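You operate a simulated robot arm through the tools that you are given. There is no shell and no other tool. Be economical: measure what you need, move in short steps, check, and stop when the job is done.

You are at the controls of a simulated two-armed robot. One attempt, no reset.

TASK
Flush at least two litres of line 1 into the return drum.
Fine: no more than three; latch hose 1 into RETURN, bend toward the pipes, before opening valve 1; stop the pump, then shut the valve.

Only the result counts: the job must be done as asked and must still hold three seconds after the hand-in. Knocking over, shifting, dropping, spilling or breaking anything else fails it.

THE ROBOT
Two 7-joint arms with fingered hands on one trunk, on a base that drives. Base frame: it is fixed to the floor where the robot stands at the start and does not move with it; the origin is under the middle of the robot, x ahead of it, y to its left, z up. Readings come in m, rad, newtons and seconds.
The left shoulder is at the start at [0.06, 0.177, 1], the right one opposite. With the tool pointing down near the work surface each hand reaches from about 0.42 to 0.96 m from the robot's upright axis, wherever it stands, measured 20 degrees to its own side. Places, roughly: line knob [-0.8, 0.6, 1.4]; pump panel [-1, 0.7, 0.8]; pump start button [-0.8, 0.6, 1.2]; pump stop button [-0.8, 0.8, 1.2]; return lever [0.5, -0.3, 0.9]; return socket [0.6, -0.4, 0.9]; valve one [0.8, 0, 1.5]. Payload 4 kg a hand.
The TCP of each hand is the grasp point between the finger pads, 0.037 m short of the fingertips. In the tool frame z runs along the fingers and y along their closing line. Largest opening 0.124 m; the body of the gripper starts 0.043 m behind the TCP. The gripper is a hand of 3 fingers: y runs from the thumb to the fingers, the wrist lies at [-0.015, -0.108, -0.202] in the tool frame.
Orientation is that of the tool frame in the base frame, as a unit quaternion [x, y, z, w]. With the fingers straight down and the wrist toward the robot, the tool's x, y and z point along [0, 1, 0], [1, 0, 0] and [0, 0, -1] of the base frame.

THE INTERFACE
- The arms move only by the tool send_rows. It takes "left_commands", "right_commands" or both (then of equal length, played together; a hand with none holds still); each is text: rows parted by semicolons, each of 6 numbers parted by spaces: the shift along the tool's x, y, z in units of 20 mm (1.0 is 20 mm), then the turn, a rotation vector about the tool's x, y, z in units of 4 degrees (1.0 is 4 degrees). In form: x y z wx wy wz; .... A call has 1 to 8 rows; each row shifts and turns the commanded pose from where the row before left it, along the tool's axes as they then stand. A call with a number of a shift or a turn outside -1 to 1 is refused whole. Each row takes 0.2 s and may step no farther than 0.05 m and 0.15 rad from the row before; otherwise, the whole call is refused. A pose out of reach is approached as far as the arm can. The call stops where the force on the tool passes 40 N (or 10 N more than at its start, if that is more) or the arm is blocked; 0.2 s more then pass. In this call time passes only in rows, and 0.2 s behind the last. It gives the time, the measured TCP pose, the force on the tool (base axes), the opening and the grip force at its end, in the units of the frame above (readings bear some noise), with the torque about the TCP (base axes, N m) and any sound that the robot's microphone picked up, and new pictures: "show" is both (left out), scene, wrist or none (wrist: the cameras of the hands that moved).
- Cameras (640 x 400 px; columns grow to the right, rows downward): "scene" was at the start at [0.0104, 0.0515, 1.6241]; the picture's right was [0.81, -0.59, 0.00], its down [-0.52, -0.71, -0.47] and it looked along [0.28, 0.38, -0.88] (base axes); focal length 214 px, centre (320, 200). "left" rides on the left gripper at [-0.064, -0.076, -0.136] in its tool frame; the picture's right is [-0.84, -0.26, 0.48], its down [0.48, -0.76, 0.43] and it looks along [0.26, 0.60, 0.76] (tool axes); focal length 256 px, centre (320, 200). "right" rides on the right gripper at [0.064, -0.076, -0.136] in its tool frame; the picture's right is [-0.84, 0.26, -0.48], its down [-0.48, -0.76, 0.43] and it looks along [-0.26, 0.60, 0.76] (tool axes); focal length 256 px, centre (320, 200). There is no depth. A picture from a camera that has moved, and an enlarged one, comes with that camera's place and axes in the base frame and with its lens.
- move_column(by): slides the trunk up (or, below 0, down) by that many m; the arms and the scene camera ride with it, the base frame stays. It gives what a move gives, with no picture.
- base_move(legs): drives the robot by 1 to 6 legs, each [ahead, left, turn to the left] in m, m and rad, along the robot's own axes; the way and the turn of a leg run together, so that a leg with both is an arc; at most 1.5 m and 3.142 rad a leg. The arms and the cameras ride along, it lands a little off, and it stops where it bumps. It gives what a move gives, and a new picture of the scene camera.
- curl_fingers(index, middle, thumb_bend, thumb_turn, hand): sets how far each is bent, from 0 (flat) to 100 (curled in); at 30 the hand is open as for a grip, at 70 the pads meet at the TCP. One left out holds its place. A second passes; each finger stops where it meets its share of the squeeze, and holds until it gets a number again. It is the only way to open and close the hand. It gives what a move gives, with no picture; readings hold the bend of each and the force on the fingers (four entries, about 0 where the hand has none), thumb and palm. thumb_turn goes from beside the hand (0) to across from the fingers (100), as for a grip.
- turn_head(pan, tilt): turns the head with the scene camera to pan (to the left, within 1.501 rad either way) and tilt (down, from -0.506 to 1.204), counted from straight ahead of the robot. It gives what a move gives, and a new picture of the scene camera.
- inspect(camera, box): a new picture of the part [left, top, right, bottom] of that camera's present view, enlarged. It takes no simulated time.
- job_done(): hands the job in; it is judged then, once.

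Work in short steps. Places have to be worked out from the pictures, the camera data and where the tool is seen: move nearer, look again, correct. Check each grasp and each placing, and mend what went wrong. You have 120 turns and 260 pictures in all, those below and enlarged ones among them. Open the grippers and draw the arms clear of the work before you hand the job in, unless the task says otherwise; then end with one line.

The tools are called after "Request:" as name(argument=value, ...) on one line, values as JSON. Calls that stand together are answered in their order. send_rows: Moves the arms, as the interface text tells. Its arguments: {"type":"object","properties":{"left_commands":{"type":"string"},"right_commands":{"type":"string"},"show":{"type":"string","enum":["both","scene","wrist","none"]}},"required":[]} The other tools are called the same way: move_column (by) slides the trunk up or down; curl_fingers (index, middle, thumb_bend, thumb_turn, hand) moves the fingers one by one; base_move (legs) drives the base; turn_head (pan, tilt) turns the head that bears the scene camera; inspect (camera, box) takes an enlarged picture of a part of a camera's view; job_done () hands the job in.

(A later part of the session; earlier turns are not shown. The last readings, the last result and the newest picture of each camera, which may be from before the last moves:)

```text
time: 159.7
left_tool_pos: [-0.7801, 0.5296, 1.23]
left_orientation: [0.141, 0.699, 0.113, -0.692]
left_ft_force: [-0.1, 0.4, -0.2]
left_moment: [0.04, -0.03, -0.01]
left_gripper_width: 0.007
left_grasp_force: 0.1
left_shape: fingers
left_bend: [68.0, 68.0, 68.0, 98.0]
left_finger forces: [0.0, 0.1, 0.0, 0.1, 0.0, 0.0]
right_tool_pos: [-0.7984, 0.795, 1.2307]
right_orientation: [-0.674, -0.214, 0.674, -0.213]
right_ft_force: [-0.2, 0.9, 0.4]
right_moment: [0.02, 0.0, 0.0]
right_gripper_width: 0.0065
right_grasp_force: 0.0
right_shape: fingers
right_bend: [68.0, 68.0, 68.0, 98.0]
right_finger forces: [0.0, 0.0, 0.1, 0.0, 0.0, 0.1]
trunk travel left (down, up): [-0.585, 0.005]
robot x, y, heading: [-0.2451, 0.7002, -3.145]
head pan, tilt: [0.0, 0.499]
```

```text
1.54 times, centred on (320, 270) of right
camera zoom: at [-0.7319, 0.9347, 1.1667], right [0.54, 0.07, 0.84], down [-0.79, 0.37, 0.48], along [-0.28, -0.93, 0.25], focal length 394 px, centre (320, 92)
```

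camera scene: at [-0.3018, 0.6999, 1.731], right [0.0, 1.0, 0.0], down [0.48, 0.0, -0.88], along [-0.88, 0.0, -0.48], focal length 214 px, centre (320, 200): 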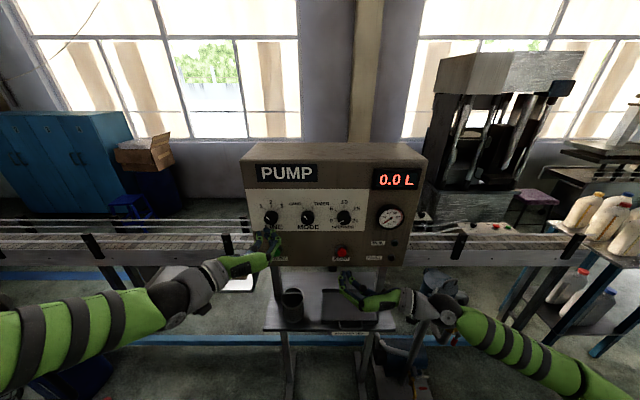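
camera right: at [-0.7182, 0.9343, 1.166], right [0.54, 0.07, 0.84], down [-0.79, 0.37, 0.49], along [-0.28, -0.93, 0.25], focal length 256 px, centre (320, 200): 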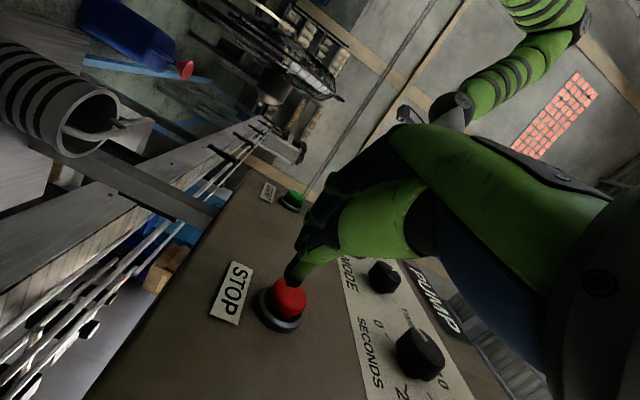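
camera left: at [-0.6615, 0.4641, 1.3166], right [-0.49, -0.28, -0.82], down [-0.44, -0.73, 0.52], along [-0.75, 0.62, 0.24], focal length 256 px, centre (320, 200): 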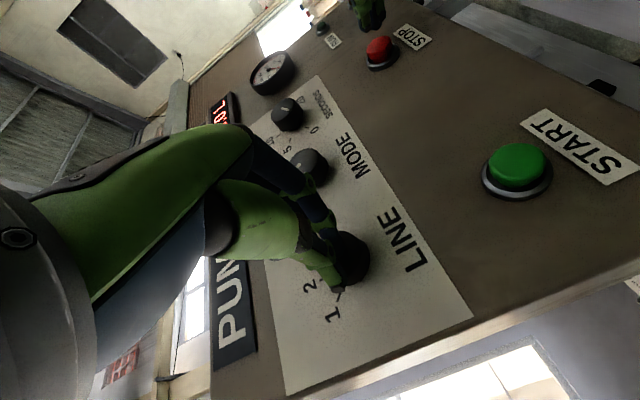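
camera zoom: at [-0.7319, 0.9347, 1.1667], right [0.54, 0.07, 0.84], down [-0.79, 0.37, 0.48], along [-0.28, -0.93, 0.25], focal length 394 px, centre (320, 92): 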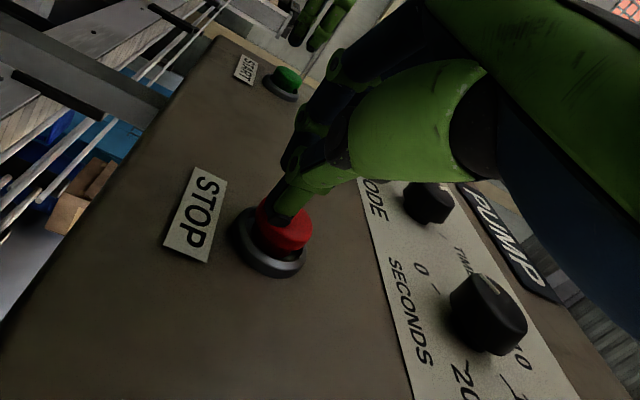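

Both fingertips are aligned with their buttons. Approach START and press in small steps, then read the display.

Request:
send_rows(left_commands="0.15 0.4 0.2 0 0 0;0.1 -0.17 0.47 0 0 0;0 -0.17 0.47 0 0 0;0 -0.17 0.47 0 0 0;0 -0.17 0.47 0 0 0", show="none")

Request:
inspect(camera="scene", box=[220, 150, 440, 300])

```text
time: 160.9
left_tool_pos: [-0.8151, 0.5397, 1.2365]
left_orientation: [0.142, 0.699, 0.113, -0.692]
left_ft_force: [34.7, -11.3, -0.3]
left_moment: [-0.01, -0.28, 0.35]
left_gripper_width: 0.0039
left_grasp_force: 21.1
left_shape: fingers
left_bend: [68.0, 68.0, 70.0, 97.0]
left_finger forces: [0.0, 0.0, 0.1, 0.1, 41.8, 0.0]
right_tool_pos: [-0.7932, 0.7937, 1.2327]
right_orientation: [-0.673, -0.216, 0.675, -0.213]
right_ft_force: [-0.8, 0.1, -0.2]
right_moment: [0.03, 0.0, 0.02]
right_gripper_width: 0.0066
right_grasp_force: 0.1
right_shape: fingers
right_bend: [68.0, 68.0, 68.0, 98.0]
right_finger forces: [0.1, 0.1, 0.0, 0.0, 0.0, 0.0]
trunk travel left (down, up): [-0.585, 0.005]
robot x, y, heading: [-0.2442, 0.6988, -3.137]
head pan, tilt: [0.0, 0.499]
heard: click
```

```text
2.67 times, centred on (330, 225) of scene
camera zoom: at [-0.2988, 0.6979, 1.731], right [0.0, 1.0, 0.0], down [0.48, 0.0, -0.88], along [-0.88, 0.0, -0.48], focal length 572 px, centre (293, 133)
```

zoom: 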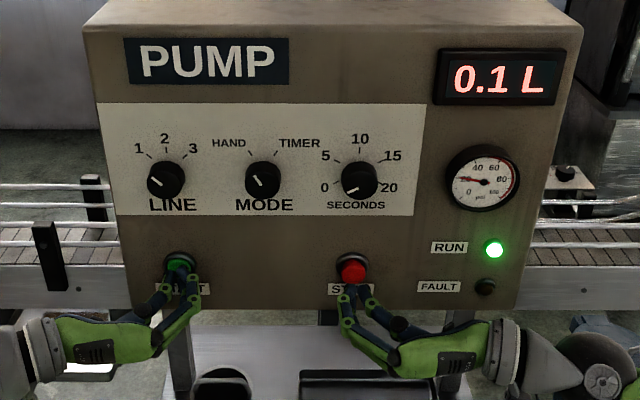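

Pump runs: 0.1 L, RUN lamp lit. Withdraw the left hand (1.0 s) and measure the rate.

Request:
send_rows(left_commands="0 0.17 -0.47 0 0 0;0 0.17 -0.47 0 0 0;0 0.17 -0.47 0 0 0;0 0.17 -0.47 0 0 0", show="none")

Request:
inspect(camera="scene", box=[220, 150, 440, 300])

```text
time: 161.9
left_tool_pos: [-0.7811, 0.5418, 1.2366]
left_orientation: [0.142, 0.699, 0.113, -0.692]
left_ft_force: [-0.1, 0.2, 0.0]
left_moment: [0.02, 0.01, 0.01]
left_gripper_width: 0.0069
left_grasp_force: 0.0
left_shape: fingers
left_bend: [68.0, 68.0, 68.0, 97.0]
left_finger forces: [0.0, 0.1, 0.0, 0.0, 0.0, 0.0]
right_tool_pos: [-0.7983, 0.7949, 1.2313]
right_orientation: [-0.673, -0.215, 0.675, -0.212]
right_ft_force: [0.4, 1.0, 0.3]
right_moment: [-0.01, 0.0, 0.01]
right_gripper_width: 0.0066
right_grasp_force: 0.1
right_shape: fingers
right_bend: [68.0, 68.0, 68.0, 98.0]
right_finger forces: [0.1, 0.0, 0.1, 0.0, 0.1, 0.1]
trunk travel left (down, up): [-0.585, 0.005]
robot x, y, heading: [-0.2461, 0.6982, -3.142]
head pan, tilt: [0.0, 0.499]
```

```text
2.67 times, centred on (330, 225) of scene
camera zoom: at [-0.3042, 0.6998, 1.7309], right [0.0, 1.0, 0.0], down [0.48, 0.0, -0.88], along [-0.88, 0.0, -0.48], focal length 572 px, centre (293, 133)
```

zoom: 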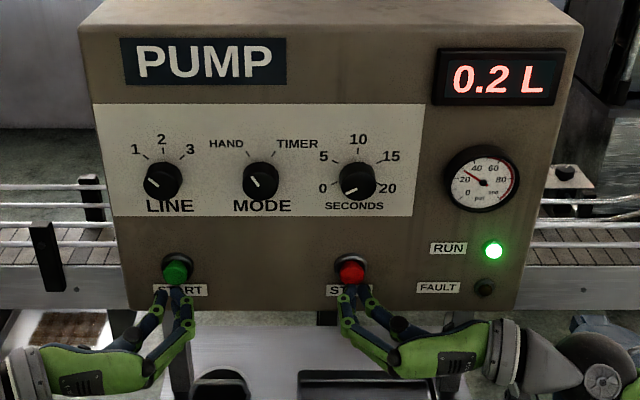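

About 0.15–0.2 L/s so far. Wait in place and watch.

Request:
send_rows(left_commands="0 0 0 0 0 0;0 0 0 0 0 0;0 0 0 0 0 0;0 0 0 0 0 0;0 0 0 0 0 0;0 0 0 0 0 0;0 0 0 0 0 0;0 0 0 0 0 0", show="none")

Request:
inspect(camera="scene", box=[220, 150, 440, 300])

```text
time: 163.7
left_tool_pos: [-0.7809, 0.5409, 1.2354]
left_orientation: [0.141, 0.699, 0.113, -0.692]
left_ft_force: [0.2, -0.6, -0.3]
left_moment: [-0.02, 0.02, 0.0]
left_gripper_width: 0.0066
left_grasp_force: 0.1
left_shape: fingers
left_bend: [68.0, 68.0, 68.0, 97.0]
left_finger forces: [0.1, 0.0, 0.1, 0.1, 0.0, 0.0]
right_tool_pos: [-0.7972, 0.7942, 1.2303]
right_orientation: [-0.673, -0.215, 0.675, -0.213]
right_ft_force: [-0.2, -0.6, 0.4]
right_moment: [-0.02, 0.01, 0.0]
right_gripper_width: 0.0067
right_grasp_force: 0.1
right_shape: fingers
right_bend: [68.0, 68.0, 68.0, 98.0]
right_finger forces: [0.0, 0.0, 0.1, 0.0, 0.0, 0.0]
trunk travel left (down, up): [-0.585, 0.005]
robot x, y, heading: [-0.2418, 0.699, -3.139]
head pan, tilt: [0.0, 0.499]
```

```text
2.67 times, centred on (330, 225) of scene
camera zoom: at [-0.3045, 0.6999, 1.7309], right [0.0, 1.0, 0.0], down [0.48, 0.0, -0.88], along [-0.88, 0.0, -0.48], focal length 572 px, centre (293, 133)
```

zoom: 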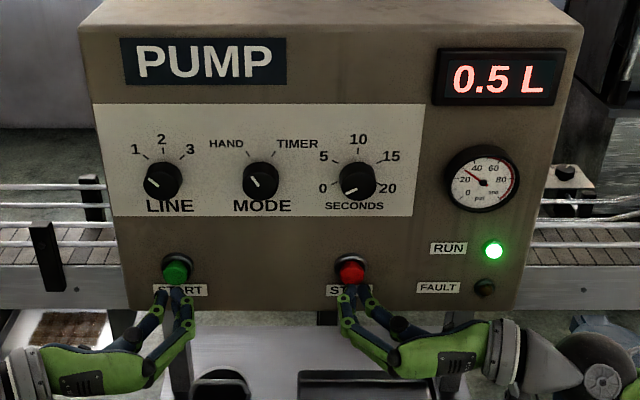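

Rate ≈0.17 L/s. Wait about 7.2 s more, then check.

Request:
send_rows(left_commands="0 0 0 0 0 0;0 0 0 0 0 0;0 0 0 0 0 0;0 0 0 0 0 0;0 0 0 0 0 0;0 0 0 0 0 0;0 0 0 0 0 0;0 0 0 0 0 0", show="none")

Request:
send_rows(left_commands="0 0 0 0 0 0;0 0 0 0 0 0;0 0 0 0 0 0;0 0 0 0 0 0;0 0 0 0 0 0;0 0 0 0 0 0;0 0 0 0 0 0;0 0 0 0 0 0", show="none")

Request:
send_rows(left_commands="0 0 0 0 0 0;0 0 0 0 0 0;0 0 0 0 0 0;0 0 0 0 0 0;0 0 0 0 0 0;0 0 0 0 0 0;0 0 0 0 0 0;0 0 0 0 0 0", show="none")

Request:
send_rows(left_commands="0 0 0 0 0 0;0 0 0 0 0 0;0 0 0 0 0 0;0 0 0 0 0 0;0 0 0 0 0 0;0 0 0 0 0 0;0 0 0 0 0 0;0 0 0 0 0 0", show="none")

Request:
inspect(camera="scene", box=[220, 150, 440, 300])

```text
time: 165.5
left_tool_pos: [-0.7806, 0.5411, 1.2355]
left_orientation: [0.141, 0.698, 0.112, -0.693]
left_ft_force: [0.3, -0.8, 0.0]
left_moment: [-0.02, -0.04, -0.02]
left_gripper_width: 0.0065
left_grasp_force: 0.0
left_shape: fingers
left_bend: [68.0, 68.0, 68.0, 97.0]
left_finger forces: [0.1, 0.0, 0.0, 0.0, 0.1, 0.1]
right_tool_pos: [-0.7979, 0.7944, 1.2304]
right_orientation: [-0.674, -0.215, 0.675, -0.212]
right_ft_force: [0.0, -0.5, 0.1]
right_moment: [0.01, -0.04, -0.01]
right_gripper_width: 0.0065
right_grasp_force: 0.0
right_shape: fingers
right_bend: [68.0, 68.0, 68.0, 98.0]
right_finger forces: [0.0, 0.0, 0.1, 0.0, 0.0, 0.0]
trunk travel left (down, up): [-0.585, 0.005]
robot x, y, heading: [-0.2446, 0.6977, -3.139]
head pan, tilt: [0.0, 0.499]
```

```text
time: 167.3
left_tool_pos: [-0.7806, 0.5416, 1.2367]
left_orientation: [0.141, 0.699, 0.112, -0.692]
left_ft_force: [-0.6, 0.0, 0.3]
left_moment: [0.01, 0.02, 0.03]
left_gripper_width: 0.0064
left_grasp_force: 0.0
left_shape: fingers
left_bend: [68.0, 68.0, 68.0, 97.0]
left_finger forces: [0.0, 0.0, 0.0, 0.1, 0.1, 0.0]
right_tool_pos: [-0.7978, 0.795, 1.2314]
right_orientation: [-0.674, -0.214, 0.674, -0.212]
right_ft_force: [-0.4, -0.4, 0.4]
right_moment: [-0.02, -0.01, 0.0]
right_gripper_width: 0.0063
right_grasp_force: 0.1
right_shape: fingers
right_bend: [68.0, 68.0, 68.0, 98.0]
right_finger forces: [0.0, 0.0, 0.1, 0.1, 0.0, 0.1]
trunk travel left (down, up): [-0.585, 0.005]
robot x, y, heading: [-0.2449, 0.6966, -3.139]
head pan, tilt: [0.0, 0.499]
```

```text
time: 169.1
left_tool_pos: [-0.7807, 0.5415, 1.2362]
left_orientation: [0.142, 0.699, 0.112, -0.692]
left_ft_force: [-0.2, 0.2, 0.1]
left_moment: [0.01, 0.0, 0.03]
left_gripper_width: 0.0067
left_grasp_force: 0.1
left_shape: fingers
left_bend: [68.0, 68.0, 68.0, 97.0]
left_finger forces: [0.1, 0.0, 0.0, 0.0, 0.0, 0.0]
right_tool_pos: [-0.7973, 0.7951, 1.2318]
right_orientation: [-0.674, -0.214, 0.675, -0.213]
right_ft_force: [0.1, 0.9, -0.2]
right_moment: [-0.01, 0.0, -0.01]
right_gripper_width: 0.0068
right_grasp_force: 0.1
right_shape: fingers
right_bend: [68.0, 68.0, 68.0, 98.0]
right_finger forces: [0.1, 0.1, 0.1, 0.0, 0.0, 0.0]
trunk travel left (down, up): [-0.585, 0.005]
robot x, y, heading: [-0.2453, 0.6998, -3.14]
head pan, tilt: [0.0, 0.499]
```

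```text
time: 170.9
left_tool_pos: [-0.7814, 0.5411, 1.2358]
left_orientation: [0.142, 0.698, 0.113, -0.692]
left_ft_force: [0.6, 0.7, 0.1]
left_moment: [0.0, 0.03, -0.02]
left_gripper_width: 0.0066
left_grasp_force: 0.0
left_shape: fingers
left_bend: [68.0, 68.0, 68.0, 97.0]
left_finger forces: [0.1, 0.0, 0.1, 0.0, 0.0, 0.0]
right_tool_pos: [-0.7974, 0.7951, 1.2308]
right_orientation: [-0.673, -0.215, 0.675, -0.212]
right_ft_force: [0.2, -0.3, 0.0]
right_moment: [0.02, 0.02, 0.01]
right_gripper_width: 0.0067
right_grasp_force: 0.0
right_shape: fingers
right_bend: [68.0, 68.0, 68.0, 98.0]
right_finger forces: [0.0, 0.0, 0.1, 0.1, 0.0, 0.0]
trunk travel left (down, up): [-0.585, 0.005]
robot x, y, heading: [-0.2467, 0.697, -3.14]
head pan, tilt: [0.0, 0.499]
```

```text
2.67 times, centred on (330, 225) of scene
camera zoom: at [-0.3045, 0.6999, 1.7309], right [0.0, 1.0, 0.0], down [0.48, 0.0, -0.88], along [-0.88, 0.0, -0.48], focal length 572 px, centre (293, 133)
```

zoom: 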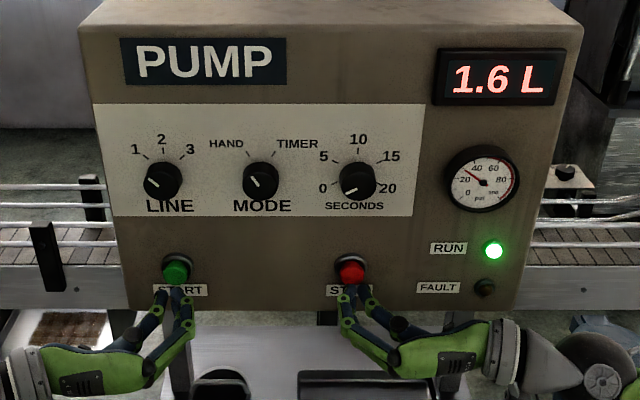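

1.6 L at 0.155 L/s. Wait 3.6 s more, then press STOP with the right hand (aim ≈2.3–2.4 L).

Request:
send_rows(left_commands="0 0 0 0 0 0;0 0 0 0 0 0;0 0 0 0 0 0;0 0 0 0 0 0;0 0 0 0 0 0;0 0 0 0 0 0;0 0 0 0 0 0;0 0 0 0 0 0", show="none")

Request:
send_rows(left_commands="0 0 0 0 0 0;0 0 0 0 0 0;0 0 0 0 0 0;0 0 0 0 0 0;0 0 0 0 0 0;0 0 0 0 0 0;0 0 0 0 0 0;0 0 0 0 0 0", show="none")

Request:
send_rows(right_commands="0 -0.3 0.41 0 0 0;0 -0.3 0.41 0 0 0;0 -0.3 0.41 0 0 0", show="none")

Request:
inspect(camera="scene", box=[220, 150, 440, 300])

```text
time: 172.7
left_tool_pos: [-0.7807, 0.541, 1.2359]
left_orientation: [0.142, 0.698, 0.114, -0.692]
left_ft_force: [0.6, -0.1, 0.6]
left_moment: [-0.02, 0.0, -0.04]
left_gripper_width: 0.0064
left_grasp_force: 0.1
left_shape: fingers
left_bend: [68.0, 68.0, 68.0, 97.0]
left_finger forces: [0.0, 0.0, 0.0, 0.0, 0.0, 0.0]
right_tool_pos: [-0.7986, 0.7958, 1.2309]
right_orientation: [0.674, 0.215, -0.674, 0.213]
right_ft_force: [0.0, 0.6, 0.2]
right_moment: [-0.02, -0.01, 0.02]
right_gripper_width: 0.0068
right_grasp_force: 0.0
right_shape: fingers
right_bend: [68.0, 68.0, 68.0, 98.0]
right_finger forces: [0.1, 0.0, 0.0, 0.1, 0.1, 0.0]
trunk travel left (down, up): [-0.585, 0.005]
robot x, y, heading: [-0.2448, 0.7067, -3.137]
head pan, tilt: [0.0, 0.499]
```

```text
time: 174.5
left_tool_pos: [-0.7809, 0.5401, 1.236]
left_orientation: [0.142, 0.698, 0.113, -0.692]
left_ft_force: [0.0, -0.1, -0.3]
left_moment: [0.01, -0.02, -0.01]
left_gripper_width: 0.0066
left_grasp_force: 0.0
left_shape: fingers
left_bend: [68.0, 68.0, 68.0, 97.0]
left_finger forces: [0.1, 0.0, 0.1, 0.0, 0.1, 0.0]
right_tool_pos: [-0.7983, 0.7957, 1.2308]
right_orientation: [-0.673, -0.216, 0.674, -0.213]
right_ft_force: [0.4, 0.9, -0.4]
right_moment: [-0.01, -0.01, -0.03]
right_gripper_width: 0.0066
right_grasp_force: 0.0
right_shape: fingers
right_bend: [68.0, 68.0, 68.0, 98.0]
right_finger forces: [0.1, 0.0, 0.1, 0.0, 0.1, 0.1]
trunk travel left (down, up): [-0.585, 0.005]
robot x, y, heading: [-0.2436, 0.699, -3.142]
head pan, tilt: [0.0, 0.499]
```

```text
time: 175.3
left_tool_pos: [-0.7767, 0.5447, 1.2381]
left_orientation: [0.144, 0.698, 0.112, -0.693]
left_ft_force: [-0.6, 0.7, 0.6]
left_moment: [0.03, 0.02, 0.01]
left_gripper_width: 0.0063
left_grasp_force: 0.0
left_shape: fingers
left_bend: [68.0, 68.0, 68.0, 97.0]
left_finger forces: [0.0, 0.0, 0.1, 0.1, 0.1, 0.0]
right_tool_pos: [-0.818, 0.7975, 1.2288]
right_orientation: [-0.673, -0.217, 0.674, -0.215]
right_ft_force: [23.1, 8.1, -2.0]
right_moment: [0.02, -0.09, -0.22]
right_gripper_width: 0.0002
right_grasp_force: 11.3
right_shape: fingers
right_bend: [68.0, 68.0, 71.0, 98.0]
right_finger forces: [0.0, 0.0, 0.0, 0.0, 23.1, 0.0]
trunk travel left (down, up): [-0.585, 0.005]
robot x, y, heading: [-0.2418, 0.7033, 3.142]
head pan, tilt: [0.0, 0.499]
heard: click
stopped in row 3 (right hand): the force on the tool passed its limit at 46 N (the readings are from after the stop); the commanded pose is now the measured one
```

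```text
2.67 times, centred on (330, 225) of scene
camera zoom: at [-0.2986, 0.7034, 1.731], right [0.0, 1.0, 0.0], down [0.48, 0.0, -0.88], along [-0.88, 0.0, -0.48], focal length 572 px, centre (293, 133)
```

zoom: 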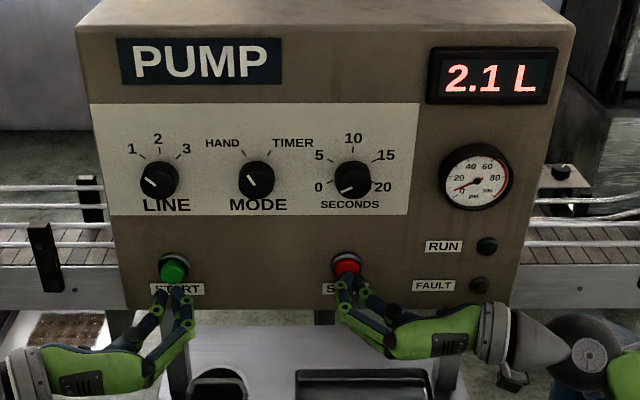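

Pump stopped at 2.1 L; RUN lamp is off. Withdraw both hands from the panel into a compact travel pose.

Request:
send_rows(right_commands="0 0.57 -0.82 0 0 0;0 0.57 -0.82 0 0 0;-0.9 0 -1 0 0 0;-0.9 0 -1 0 0 0;-0.9 0 -1 0 0 0;-0.9 0 -1 0 0 0;-0.9 0 -1 0 0 0;-0.9 0 -1 0 0 0", left_commands="0 0 -1 0 0 0;0 0 -1 0 0 0;0 -0.45 -1 0 0 0;0 -0.45 -1 0 0 0;0 -0.45 -1 0 0 0;0 -0.45 -1 0 0 0;0 -0.45 -1 0 0 0;0 -0.45 -1 0 0 0", show="none")

Request:
send_rows(right_commands="-1 -0.2 -0.8 0 0 0;-1 -0.2 -0.8 0 0 0;-1 -0.2 -0.8 0 0 0;-1 -0.2 -0.8 0 0 0", left_commands="0 -0.45 -1 0 0 0;0 -0.45 -1 0 0 0;0 -0.45 -1 0 0 0;0 -0.45 -1 0 0 0", show="scene")

Request:
inspect(camera="scene", box=[220, 150, 440, 300])

```text
time: 177.1
left_tool_pos: [-0.6594, 0.4283, 1.2418]
left_orientation: [0.142, 0.698, 0.113, -0.692]
left_ft_force: [0.9, -1.3, 0.1]
left_moment: [0.01, -0.01, 0.0]
left_gripper_width: 0.0064
left_grasp_force: 0.2
left_shape: fingers
left_bend: [68.0, 68.0, 68.0, 97.0]
left_finger forces: [0.1, 0.1, 0.0, 0.0, 0.0, 0.0]
left hand out of reach, approached as far as the arm can: row 5, 6
right_tool_pos: [-0.6839, 0.8646, 1.3376]
right_orientation: [-0.673, -0.217, 0.674, -0.214]
right_ft_force: [0.3, 0.2, -0.7]
right_moment: [-0.01, -0.03, -0.02]
right_gripper_width: 0.0068
right_grasp_force: 0.0
right_shape: fingers
right_bend: [68.0, 68.0, 68.0, 98.0]
right_finger forces: [0.0, 0.0, 0.1, 0.0, 0.0, 0.0]
trunk travel left (down, up): [-0.585, 0.005]
robot x, y, heading: [-0.2442, 0.7009, 3.145]
head pan, tilt: [0.0, 0.499]
```

```text
time: 178.1
left_tool_pos: [-0.5972, 0.3655, 1.2465]
left_orientation: [0.142, 0.699, 0.113, -0.692]
left_ft_force: [-1.1, -0.3, -0.8]
left_moment: [-0.03, -0.01, 0.0]
left_gripper_width: 0.0067
left_grasp_force: 0.1
left_shape: fingers
left_bend: [68.0, 68.0, 68.0, 97.0]
left_finger forces: [0.1, 0.0, 0.0, 0.0, 0.1, 0.0]
right_tool_pos: [-0.643, 0.9135, 1.4168]
right_orientation: [0.674, 0.216, -0.673, 0.214]
right_ft_force: [0.3, 0.1, -1.0]
right_moment: [0.05, 0.01, -0.01]
right_gripper_width: 0.0067
right_grasp_force: 0.1
right_shape: fingers
right_bend: [68.0, 68.0, 68.0, 98.0]
right_finger forces: [0.0, 0.0, 0.0, 0.0, 0.1, 0.0]
trunk travel left (down, up): [-0.585, 0.005]
robot x, y, heading: [-0.2443, 0.6995, 3.135]
head pan, tilt: [0.0, 0.499]
camera scene: at [-0.3032, 0.7002, 1.7309], right [0.0, 1.0, 0.0], down [0.48, 0.0, -0.88], along [-0.88, 0.0, -0.48], focal length 214 px, centre (320, 200)
```

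scene: 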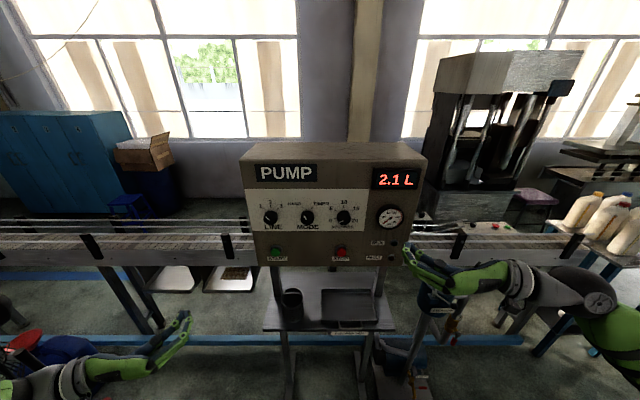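

```text
2.67 times, centred on (330, 225) of scene
camera zoom: at [-0.3032, 0.7002, 1.7309], right [0.0, 1.0, 0.0], down [0.48, 0.0, -0.88], along [-0.88, 0.0, -0.48], focal length 572 px, centre (293, 133)
```

zoom: 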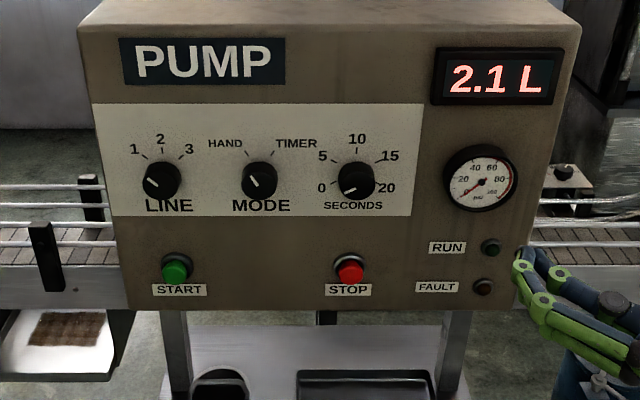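

Pump off at 2.1 L. Retrace the route: back, strafe right into the aisle, turn right 180°.

Request:
base_move(legs=[[-0.1, 0, 0], [0, -0.76, 0], [0, 0, -1.57], [0, 0, -1.57]])

```text
time: 190.7
left_tool_pos: [0.2195, 1.7979, 1.2457]
left_orientation: [0.695, -0.157, 0.69, 0.128]
left_ft_force: [0.0, -0.3, 0.1]
left_moment: [-0.02, -0.01, 0.0]
left_gripper_width: 0.0063
left_grasp_force: 0.1
left_shape: fingers
left_bend: [68.0, 68.0, 68.0, 97.0]
left_finger forces: [0.0, 0.0, 0.0, 0.0, 0.1, 0.0]
right_tool_pos: [0.2432, 1.2488, 1.4174]
right_orientation: [-0.202, 0.679, 0.199, 0.678]
right_ft_force: [0.1, 0.5, -0.3]
right_moment: [0.04, -0.02, 0.01]
right_gripper_width: 0.0063
right_grasp_force: 0.0
right_shape: fingers
right_bend: [68.0, 68.0, 68.0, 98.0]
right_finger forces: [0.0, 0.0, 0.0, 0.0, 0.1, 0.0]
trunk travel left (down, up): [-0.585, 0.005]
robot x, y, heading: [-0.1478, 1.4775, -0.042]
head pan, tilt: [0.0, 0.499]
camera scene: at [-0.0834, 1.4741, 1.7309], right [-0.04, -1.0, 0.0], down [-0.48, 0.02, -0.88], along [0.88, -0.04, -0.48], focal length 214 px, centre (320, 200)
```

scene: 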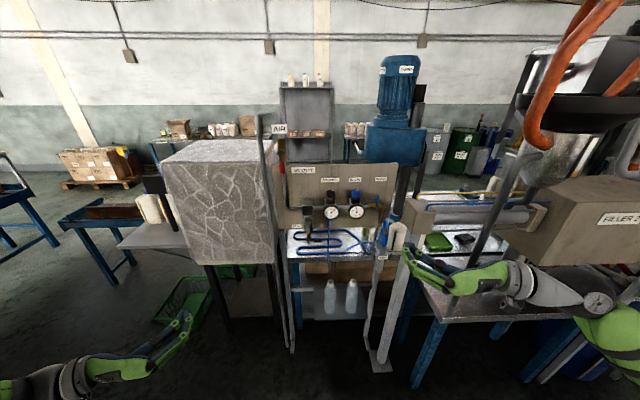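

Clear. Correct the heading and strafe right back to y≈0.

Request:
base_move(legs=[[0, -0.74, 0.042], [0, -0.74, 0]])

Request:
turn_head(pan=-0.1, tilt=0.3)

```text
time: 198.4
left_tool_pos: [0.195, 0.3319, 1.246]
left_orientation: [0.699, -0.14, 0.693, 0.111]
left_ft_force: [0.1, -0.6, 0.5]
left_moment: [0.0, 0.0, 0.01]
left_gripper_width: 0.0066
left_grasp_force: 0.0
left_shape: fingers
left_bend: [68.0, 68.0, 68.0, 97.0]
left_finger forces: [0.0, 0.1, 0.0, 0.0, 0.0, 0.1]
right_tool_pos: [0.2443, -0.2168, 1.4174]
right_orientation: [-0.217, 0.674, 0.216, 0.672]
right_ft_force: [0.1, 0.0, -0.1]
right_moment: [0.03, 0.0, 0.05]
right_gripper_width: 0.0067
right_grasp_force: 0.2
right_shape: fingers
right_bend: [68.0, 68.0, 68.0, 98.0]
right_finger forces: [0.0, 0.0, 0.0, 0.1, 0.0, 0.0]
trunk travel left (down, up): [-0.585, 0.005]
robot x, y, heading: [-0.155, -0.0068, 0.005]
head pan, tilt: [0.0, 0.499]
camera scene: at [-0.0915, -0.0058, 1.7309], right [0.01, -1.0, 0.0], down [-0.48, 0.0, -0.88], along [0.88, 0.0, -0.48], focal length 214 px, centre (320, 200)
```

scene: 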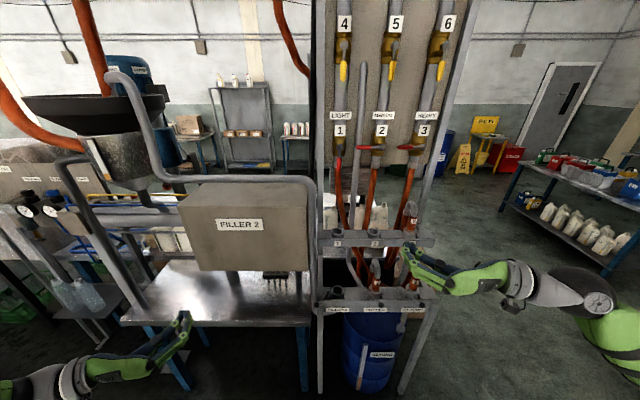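

```text
time: 199.1
left_tool_pos: [0.1959, 0.3318, 1.2453]
left_orientation: [0.699, -0.14, 0.692, 0.11]
left_ft_force: [0.3, 0.0, -0.3]
left_moment: [0.02, 0.01, -0.03]
left_gripper_width: 0.0068
left_grasp_force: 0.1
left_shape: fingers
left_bend: [68.0, 68.0, 68.0, 97.0]
left_finger forces: [0.0, 0.1, 0.0, 0.1, 0.1, 0.0]
right_tool_pos: [0.2457, -0.2152, 1.4156]
right_orientation: [-0.218, 0.673, 0.216, 0.673]
right_ft_force: [-0.5, -0.6, 1.0]
right_moment: [0.02, -0.02, 0.03]
right_gripper_width: 0.007
right_grasp_force: 0.1
right_shape: fingers
right_bend: [68.0, 68.0, 68.0, 98.0]
right_finger forces: [0.0, 0.1, 0.0, 0.0, 0.0, 0.0]
trunk travel left (down, up): [-0.585, 0.005]
robot x, y, heading: [-0.1571, -0.0044, 0.006]
head pan, tilt: [-0.099, 0.3]
camera scene: at [-0.0896, -0.0143, 1.7492], right [-0.09, -1.0, 0.0], down [-0.29, 0.03, -0.96], along [0.95, -0.09, -0.3], focal length 214 px, centre (320, 200)
```

scene: 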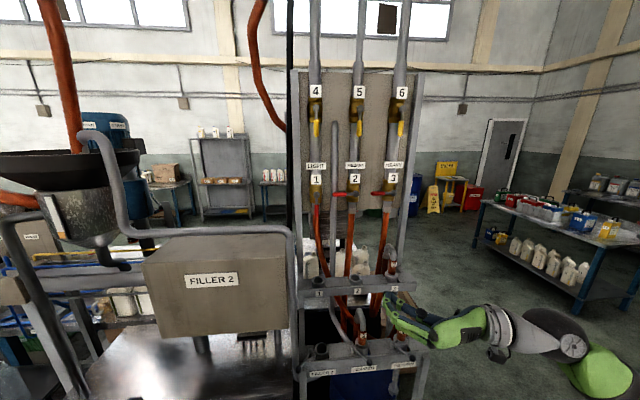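

Position is good. Pull the left hand further back/left so it stays clear of FILLER 2, then drive forward to x≈0.14.

Request:
send_rows(left_commands="0 -0.85 -0.8 0 0 0;0 -0.85 -0.8 0 0 0;0 -0.85 -0.8 0 0 0;0 -0.85 -0.8 0 0 0;0 -0.85 -0.8 0 0 0;0 -0.85 -0.8 0 0 0;0 -0.85 -0.8 0 0 0", show="none")

Request:
base_move(legs=[[0.295, 0, 0]])

Request:
inspect(camera="scene", box=[260, 120, 420, 260])

```text
time: 200.7
left_tool_pos: [0.1328, 0.4844, 1.252]
left_orientation: [0.698, -0.14, 0.693, 0.113]
left_ft_force: [0.1, 0.3, 0.2]
left_moment: [-0.01, 0.01, -0.01]
left_gripper_width: 0.0065
left_grasp_force: 0.0
left_shape: fingers
left_bend: [68.0, 68.0, 68.0, 97.0]
left_finger forces: [0.0, 0.0, 0.0, 0.0, 0.0, 0.1]
right_tool_pos: [0.2451, -0.2145, 1.4176]
right_orientation: [-0.219, 0.674, 0.214, 0.672]
right_ft_force: [0.0, 0.8, -0.3]
right_moment: [0.0, -0.01, 0.02]
right_gripper_width: 0.0068
right_grasp_force: 0.0
right_shape: fingers
right_bend: [68.0, 68.0, 68.0, 98.0]
right_finger forces: [0.0, 0.1, 0.0, 0.0, 0.1, 0.0]
trunk travel left (down, up): [-0.585, 0.005]
robot x, y, heading: [-0.155, -0.0072, 0.006]
head pan, tilt: [-0.099, 0.3]
```

```text
time: 202.8
left_tool_pos: [0.4404, 0.4823, 1.2517]
left_orientation: [0.698, -0.143, 0.692, 0.113]
left_ft_force: [-0.1, -0.4, 0.2]
left_moment: [0.04, 0.0, 0.0]
left_gripper_width: 0.0066
left_grasp_force: 0.0
left_shape: fingers
left_bend: [68.0, 68.0, 68.0, 97.0]
left_finger forces: [0.0, 0.0, 0.1, 0.1, 0.0, 0.0]
right_tool_pos: [0.5481, -0.2173, 1.417]
right_orientation: [-0.216, 0.675, 0.214, 0.672]
right_ft_force: [-0.7, -0.3, -0.7]
right_moment: [0.02, 0.03, -0.02]
right_gripper_width: 0.0067
right_grasp_force: 0.1
right_shape: fingers
right_bend: [68.0, 68.0, 68.0, 98.0]
right_finger forces: [0.0, 0.0, 0.1, 0.0, 0.1, 0.1]
trunk travel left (down, up): [-0.585, 0.005]
robot x, y, heading: [0.1506, -0.0042, -0.002]
head pan, tilt: [-0.099, 0.3]
camera scene: at [0.2152, -0.0141, 1.7492], right [-0.1, -0.99, 0.0], down [-0.3, 0.03, -0.95], along [0.95, -0.1, -0.3], focal length 214 px, centre (320, 200)
```

scene: 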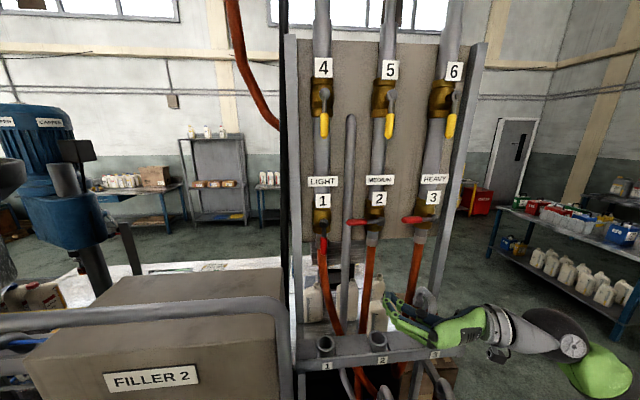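

```text
2.86 times, centred on (340, 190) of scene
camera zoom: at [0.2152, -0.0141, 1.7492], right [-0.1, -0.99, 0.0], down [-0.3, 0.03, -0.95], along [0.95, -0.1, -0.3], focal length 613 px, centre (263, 229)
```

zoom: 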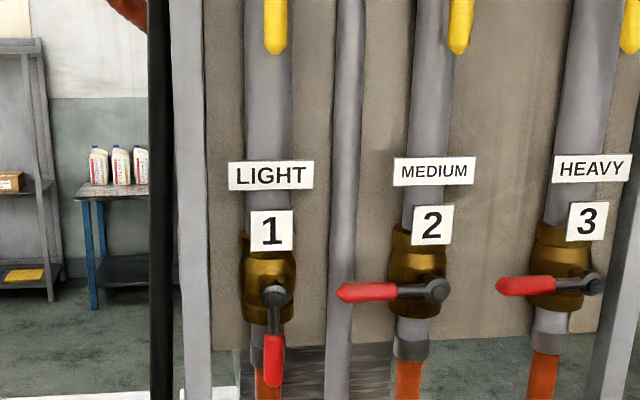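

Handle 1 points straight down (open). Bring the right fingertips to the right side of it.

Request:
send_rows(right_commands="-0.05 -0.25 0.98 0 0 0;-0.05 -0.25 0.98 0 0 0;-0.05 -0.25 0.98 0 0 0;-0.05 -0.25 0.98 0 0 0;-0.05 -0.25 0.98 0 0 0;-0.05 -0.25 0.98 0 0 0;-0.05 -0.25 0.98 0 0 0;-0.05 -0.25 0.98 0 0 0", show="wrist")

Request:
inspect(camera="scene", box=[260, 160, 420, 280])

```text
time: 204.6
left_tool_pos: [0.4395, 0.4806, 1.2519]
left_orientation: [0.699, -0.143, 0.692, 0.114]
left_ft_force: [0.2, -0.3, 0.8]
left_moment: [-0.02, 0.01, 0.01]
left_gripper_width: 0.0063
left_grasp_force: 0.0
left_shape: fingers
left_bend: [68.0, 68.0, 68.0, 97.0]
left_finger forces: [0.1, 0.0, 0.1, 0.0, 0.0, 0.1]
right_tool_pos: [0.6983, -0.1599, 1.4245]
right_orientation: [-0.216, 0.674, 0.212, 0.674]
right_ft_force: [0.1, 0.6, -0.2]
right_moment: [-0.03, -0.02, -0.01]
right_gripper_width: 0.0069
right_grasp_force: 0.1
right_shape: fingers
right_bend: [68.0, 68.0, 68.0, 98.0]
right_finger forces: [0.1, 0.1, 0.1, 0.0, 0.0, 0.1]
trunk travel left (down, up): [-0.585, 0.005]
robot x, y, heading: [0.1469, -0.0058, 0.002]
head pan, tilt: [-0.099, 0.3]
camera right: at [0.6301, -0.3023, 1.3614], right [-0.54, -0.07, 0.84], down [0.79, -0.37, 0.48], along [0.28, 0.93, 0.25], focal length 256 px, centre (320, 200)
```

right: 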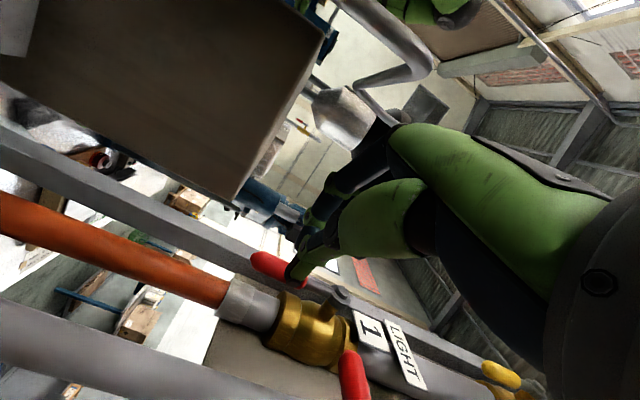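

```text
3.33 times, centred on (340, 220) of scene
camera zoom: at [0.2144, -0.0138, 1.7492], right [-0.1, -0.99, 0.0], down [-0.29, 0.03, -0.96], along [0.95, -0.1, -0.3], focal length 715 px, centre (253, 133)
```

zoom: 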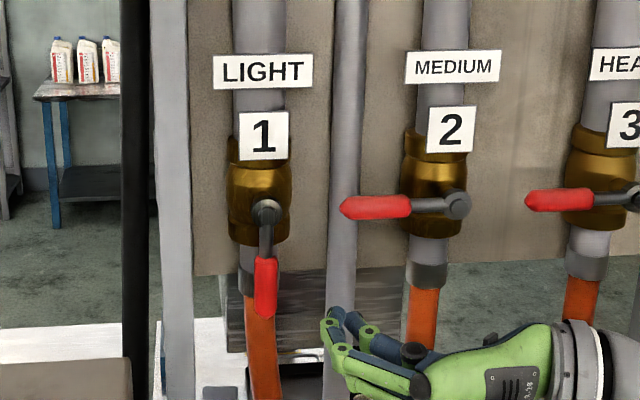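

Handle tip at (0.777,-0.085,1.404). Advance so the fingertips reach x≈0.787, just right of it.

Request:
send_rows(right_commands="0 -0.2 0.76 0 0 0;0 -0.2 0.76 0 0 0;0 -0.2 0.76 0 0 0;0 -0.15 0.76 0 0 0", show="wrist")

Request:
inspect(camera="scene", box=[260, 160, 420, 280])

```text
time: 205.6
left_tool_pos: [0.4399, 0.4814, 1.2525]
left_orientation: [0.699, -0.143, 0.692, 0.114]
left_ft_force: [-0.1, 0.2, -0.5]
left_moment: [0.05, 0.02, 0.02]
left_gripper_width: 0.0066
left_grasp_force: 0.1
left_shape: fingers
left_bend: [68.0, 68.0, 68.0, 97.0]
left_finger forces: [0.0, 0.0, 0.0, 0.0, 0.0, 0.1]
right_tool_pos: [0.7566, -0.1373, 1.4263]
right_orientation: [-0.215, 0.675, 0.212, 0.673]
right_ft_force: [-0.7, 0.5, 0.5]
right_moment: [0.01, -0.03, 0.0]
right_gripper_width: 0.0067
right_grasp_force: 0.1
right_shape: fingers
right_bend: [68.0, 68.0, 68.0, 98.0]
right_finger forces: [0.0, 0.0, 0.0, 0.0, 0.0, 0.1]
trunk travel left (down, up): [-0.585, 0.005]
robot x, y, heading: [0.1502, -0.0034, -0.002]
head pan, tilt: [-0.099, 0.3]
camera right: at [0.6876, -0.279, 1.3618], right [-0.54, -0.07, 0.84], down [0.79, -0.37, 0.48], along [0.28, 0.93, 0.25], focal length 256 px, centre (320, 200)
```

right: 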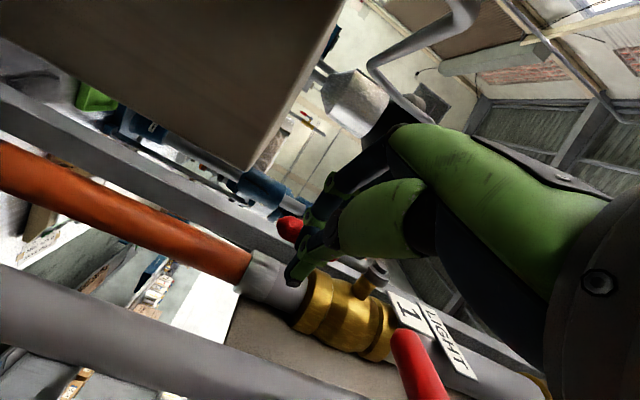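

```text
3.33 times, centred on (340, 220) of scene
camera zoom: at [0.2142, -0.0139, 1.7492], right [-0.1, -0.99, 0.0], down [-0.29, 0.03, -0.96], along [0.95, -0.1, -0.3], focal length 715 px, centre (253, 133)
```

zoom: 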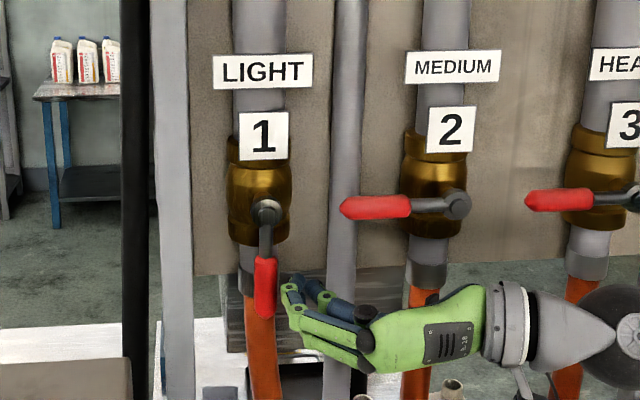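

Fingertips sit right beside the handle. Sweep left, then begin to rise.

Request:
send_rows(right_commands="0 0.41 0.29 0 0 0;0 0.41 0.29 0 0 0;0 0.41 0.29 0 0 0;0 0.41 0.29 0 0 0;-0.15 0.38 0.27 0 0 0;-0.18 0.38 0.27 0 0 0;-0.2 0.38 0.27 0 0 0", show="wrist")

Request:
inspect(camera="scene", box=[260, 160, 420, 280])

```text
time: 207.2
left_tool_pos: [0.4386, 0.4819, 1.2531]
left_orientation: [0.698, -0.142, 0.692, 0.115]
left_ft_force: [0.7, -0.4, 0.4]
left_moment: [-0.01, -0.01, -0.03]
left_gripper_width: 0.0065
left_grasp_force: 0.1
left_shape: fingers
left_bend: [68.0, 68.0, 68.0, 97.0]
left_finger forces: [0.0, 0.1, 0.0, 0.1, 0.0, 0.1]
right_tool_pos: [0.7569, -0.0677, 1.4358]
right_orientation: [-0.216, 0.674, 0.214, 0.673]
right_ft_force: [-1.2, -3.7, -2.3]
right_moment: [0.01, 0.03, 0.02]
right_gripper_width: 0.0064
right_grasp_force: 2.0
right_shape: fingers
right_bend: [68.0, 69.0, 68.0, 98.0]
right_finger forces: [0.0, 3.1, 0.0, 0.0, 0.0, 0.0]
trunk travel left (down, up): [-0.585, 0.005]
robot x, y, heading: [0.1475, -0.0029, -0.0]
head pan, tilt: [-0.099, 0.3]
camera right: at [0.6881, -0.2104, 1.3713], right [-0.54, -0.07, 0.84], down [0.79, -0.37, 0.48], along [0.28, 0.93, 0.25], focal length 256 px, centre (320, 200)
```

right: 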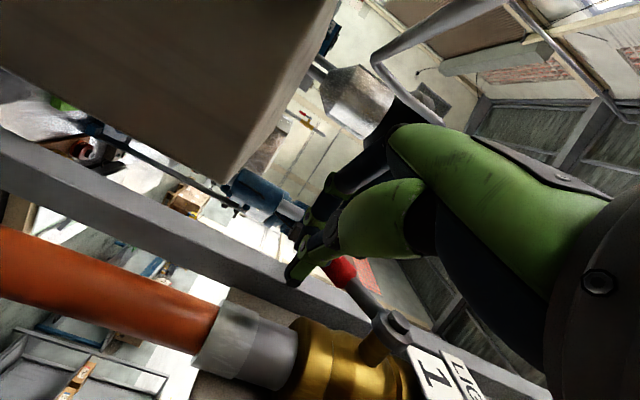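

```text
3.33 times, centred on (340, 220) of scene
camera zoom: at [0.2137, -0.0142, 1.7492], right [-0.1, -0.99, 0.0], down [-0.29, 0.03, -0.96], along [0.95, -0.1, -0.3], focal length 715 px, centre (253, 133)
```

zoom: 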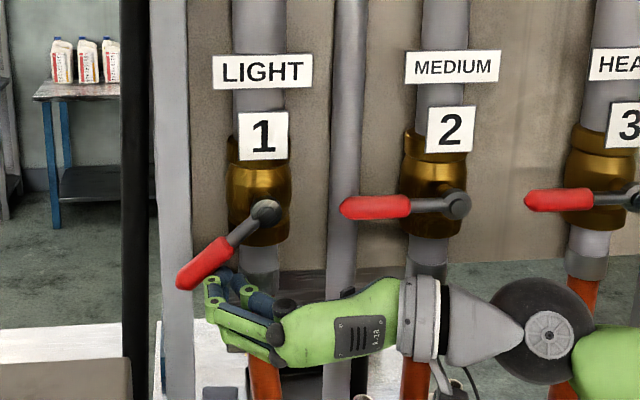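

Handle at ~45°. Continue lifting with slight left motion.

Request:
send_rows(right_commands="-0.4 0.35 0.25 0 0 0;-0.5 0.35 0.25 0 0 0;-0.5 0.3 0.2 0 0 0;-0.5 0.1 0.1 0 0 0;-0.5 0 0 0 0 0", show="none")

Request:
inspect(camera="scene", box=[260, 160, 420, 280])

```text
time: 208.4
left_tool_pos: [0.4388, 0.4815, 1.2518]
left_orientation: [0.698, -0.144, 0.692, 0.114]
left_ft_force: [0.0, -0.2, -0.3]
left_moment: [-0.02, -0.02, -0.02]
left_gripper_width: 0.0064
left_grasp_force: 0.0
left_shape: fingers
left_bend: [68.0, 68.0, 68.0, 97.0]
left_finger forces: [0.0, 0.0, 0.0, 0.0, 0.0, 0.1]
right_tool_pos: [0.7578, -0.0402, 1.4779]
right_orientation: [-0.217, 0.676, 0.213, 0.671]
right_ft_force: [-4.8, -4.4, -20.4]
right_moment: [-0.46, 0.36, 0.04]
right_gripper_width: 0.0065
right_grasp_force: 10.6
right_shape: fingers
right_bend: [68.0, 68.0, 68.0, 98.0]
right_finger forces: [0.0, 20.9, 0.0, 0.0, 0.0, 0.0]
trunk travel left (down, up): [-0.585, 0.005]
robot x, y, heading: [0.1486, -0.0063, -0.002]
head pan, tilt: [-0.099, 0.3]
```

```text
3.33 times, centred on (340, 220) of scene
camera zoom: at [0.2148, -0.0148, 1.7487], right [-0.1, -0.99, 0.0], down [-0.29, 0.03, -0.96], along [0.95, -0.1, -0.3], focal length 715 px, centre (253, 133)
```

zoom: 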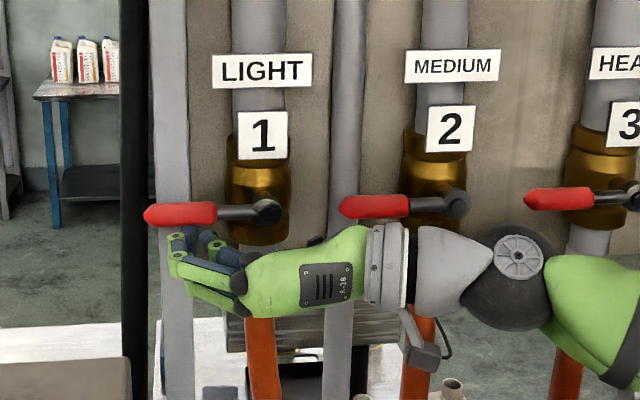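

Handle is back to horizontal with 20 N at the stop. One small extra push, then withdraw downward and back.

Request:
send_rows(right_commands="-0.3 0 0 0 0 0", show="none")

Request:
send_rows(right_commands="0.7 0 0 0 0 0;0.6 0.57 -0.82 0 0 0;0 0.57 -0.82 0 0 0;0 0.57 -0.82 0 0 0;0 0.4 -0.9 0 0 0;0 0 -1 0 0 0;0 0 -1 0 0 0;0 0 -1 0 0 0", show="none")

Request:
send_rows(right_commands="0 -0.4 -1 0 0 0;0 -0.4 -1 0 0 0;0 -0.4 -1 0 0 0;0 -0.4 -1 0 0 0;0 -0.4 -1 0 0 0", show="scene")

Request:
inspect(camera="scene", box=[260, 120, 460, 270])

```text
time: 208.8
left_tool_pos: [0.4398, 0.4814, 1.2526]
left_orientation: [0.698, -0.143, 0.692, 0.114]
left_ft_force: [0.3, 0.6, -0.7]
left_moment: [0.04, 0.02, 0.01]
left_gripper_width: 0.0064
left_grasp_force: 0.1
left_shape: fingers
left_bend: [68.0, 68.0, 68.0, 97.0]
left_finger forces: [0.0, 0.0, 0.1, 0.0, 0.1, 0.1]
right_tool_pos: [0.7576, -0.0413, 1.4778]
right_orientation: [-0.219, 0.68, 0.212, 0.667]
right_ft_force: [-3.6, -2.7, -16.0]
right_moment: [-0.4, 0.32, 0.04]
right_gripper_width: 0.0062
right_grasp_force: 8.8
right_shape: fingers
right_bend: [68.0, 68.0, 68.0, 98.0]
right_finger forces: [0.0, 16.6, 0.0, 0.0, 0.0, 0.1]
trunk travel left (down, up): [-0.585, 0.005]
robot x, y, heading: [0.1512, -0.0051, -0.001]
head pan, tilt: [-0.099, 0.3]
stopped in row 1 (right hand): the force on the tool passed its limit at 45 N (the readings are from after the stop); the commanded pose is now the measured one
```

```text
time: 210.6
left_tool_pos: [0.4408, 0.4814, 1.2529]
left_orientation: [0.698, -0.143, 0.693, 0.114]
left_ft_force: [0.7, -0.1, 0.3]
left_moment: [0.02, -0.04, 0.03]
left_gripper_width: 0.0065
left_grasp_force: 0.1
left_shape: fingers
left_bend: [68.0, 68.0, 68.0, 97.0]
left_finger forces: [0.0, 0.0, 0.0, 0.1, 0.0, 0.0]
right_tool_pos: [0.6302, -0.0819, 1.4571]
right_orientation: [-0.217, 0.678, 0.214, 0.669]
right_ft_force: [0.0, -0.2, 0.2]
right_moment: [0.01, -0.03, -0.05]
right_gripper_width: 0.0065
right_grasp_force: 0.0
right_shape: fingers
right_bend: [68.0, 68.0, 68.0, 98.0]
right_finger forces: [0.1, 0.0, 0.0, 0.0, 0.1, 0.1]
trunk travel left (down, up): [-0.585, 0.005]
robot x, y, heading: [0.1483, -0.0041, 0.001]
head pan, tilt: [-0.099, 0.3]
```

```text
time: 211.8
left_tool_pos: [0.4388, 0.4818, 1.2528]
left_orientation: [0.698, -0.142, 0.692, 0.113]
left_ft_force: [-0.8, -0.3, 0.4]
left_moment: [-0.03, -0.02, 0.02]
left_gripper_width: 0.0065
left_grasp_force: 0.1
left_shape: fingers
left_bend: [68.0, 68.0, 68.0, 97.0]
left_finger forces: [0.0, 0.0, 0.0, 0.0, 0.0, 0.0]
right_tool_pos: [0.5713, -0.1729, 1.4578]
right_orientation: [-0.218, 0.678, 0.213, 0.669]
right_ft_force: [0.4, -0.9, 0.3]
right_moment: [-0.01, -0.02, 0.04]
right_gripper_width: 0.0061
right_grasp_force: 0.1
right_shape: fingers
right_bend: [68.0, 68.0, 68.0, 98.0]
right_finger forces: [0.0, 0.0, 0.1, 0.0, 0.0, 0.1]
trunk travel left (down, up): [-0.585, 0.005]
robot x, y, heading: [0.1493, -0.0039, -0.002]
head pan, tilt: [-0.099, 0.3]
camera scene: at [0.2134, -0.0148, 1.7493], right [-0.1, -0.99, 0.0], down [-0.29, 0.03, -0.96], along [0.95, -0.1, -0.3], focal length 214 px, centre (320, 200)
```

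scene: 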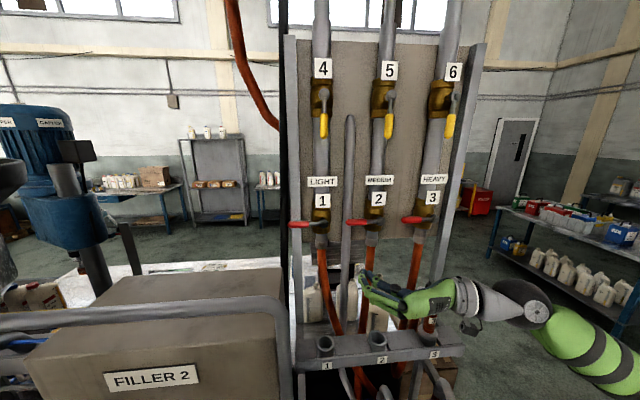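

```text
2.67 times, centred on (360, 195) of scene
camera zoom: at [0.2134, -0.0148, 1.7493], right [-0.1, -0.99, 0.0], down [-0.29, 0.03, -0.96], along [0.95, -0.1, -0.3], focal length 572 px, centre (213, 213)
```

zoom: 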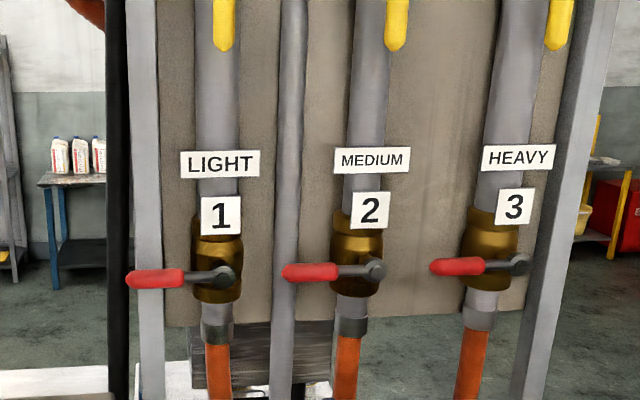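

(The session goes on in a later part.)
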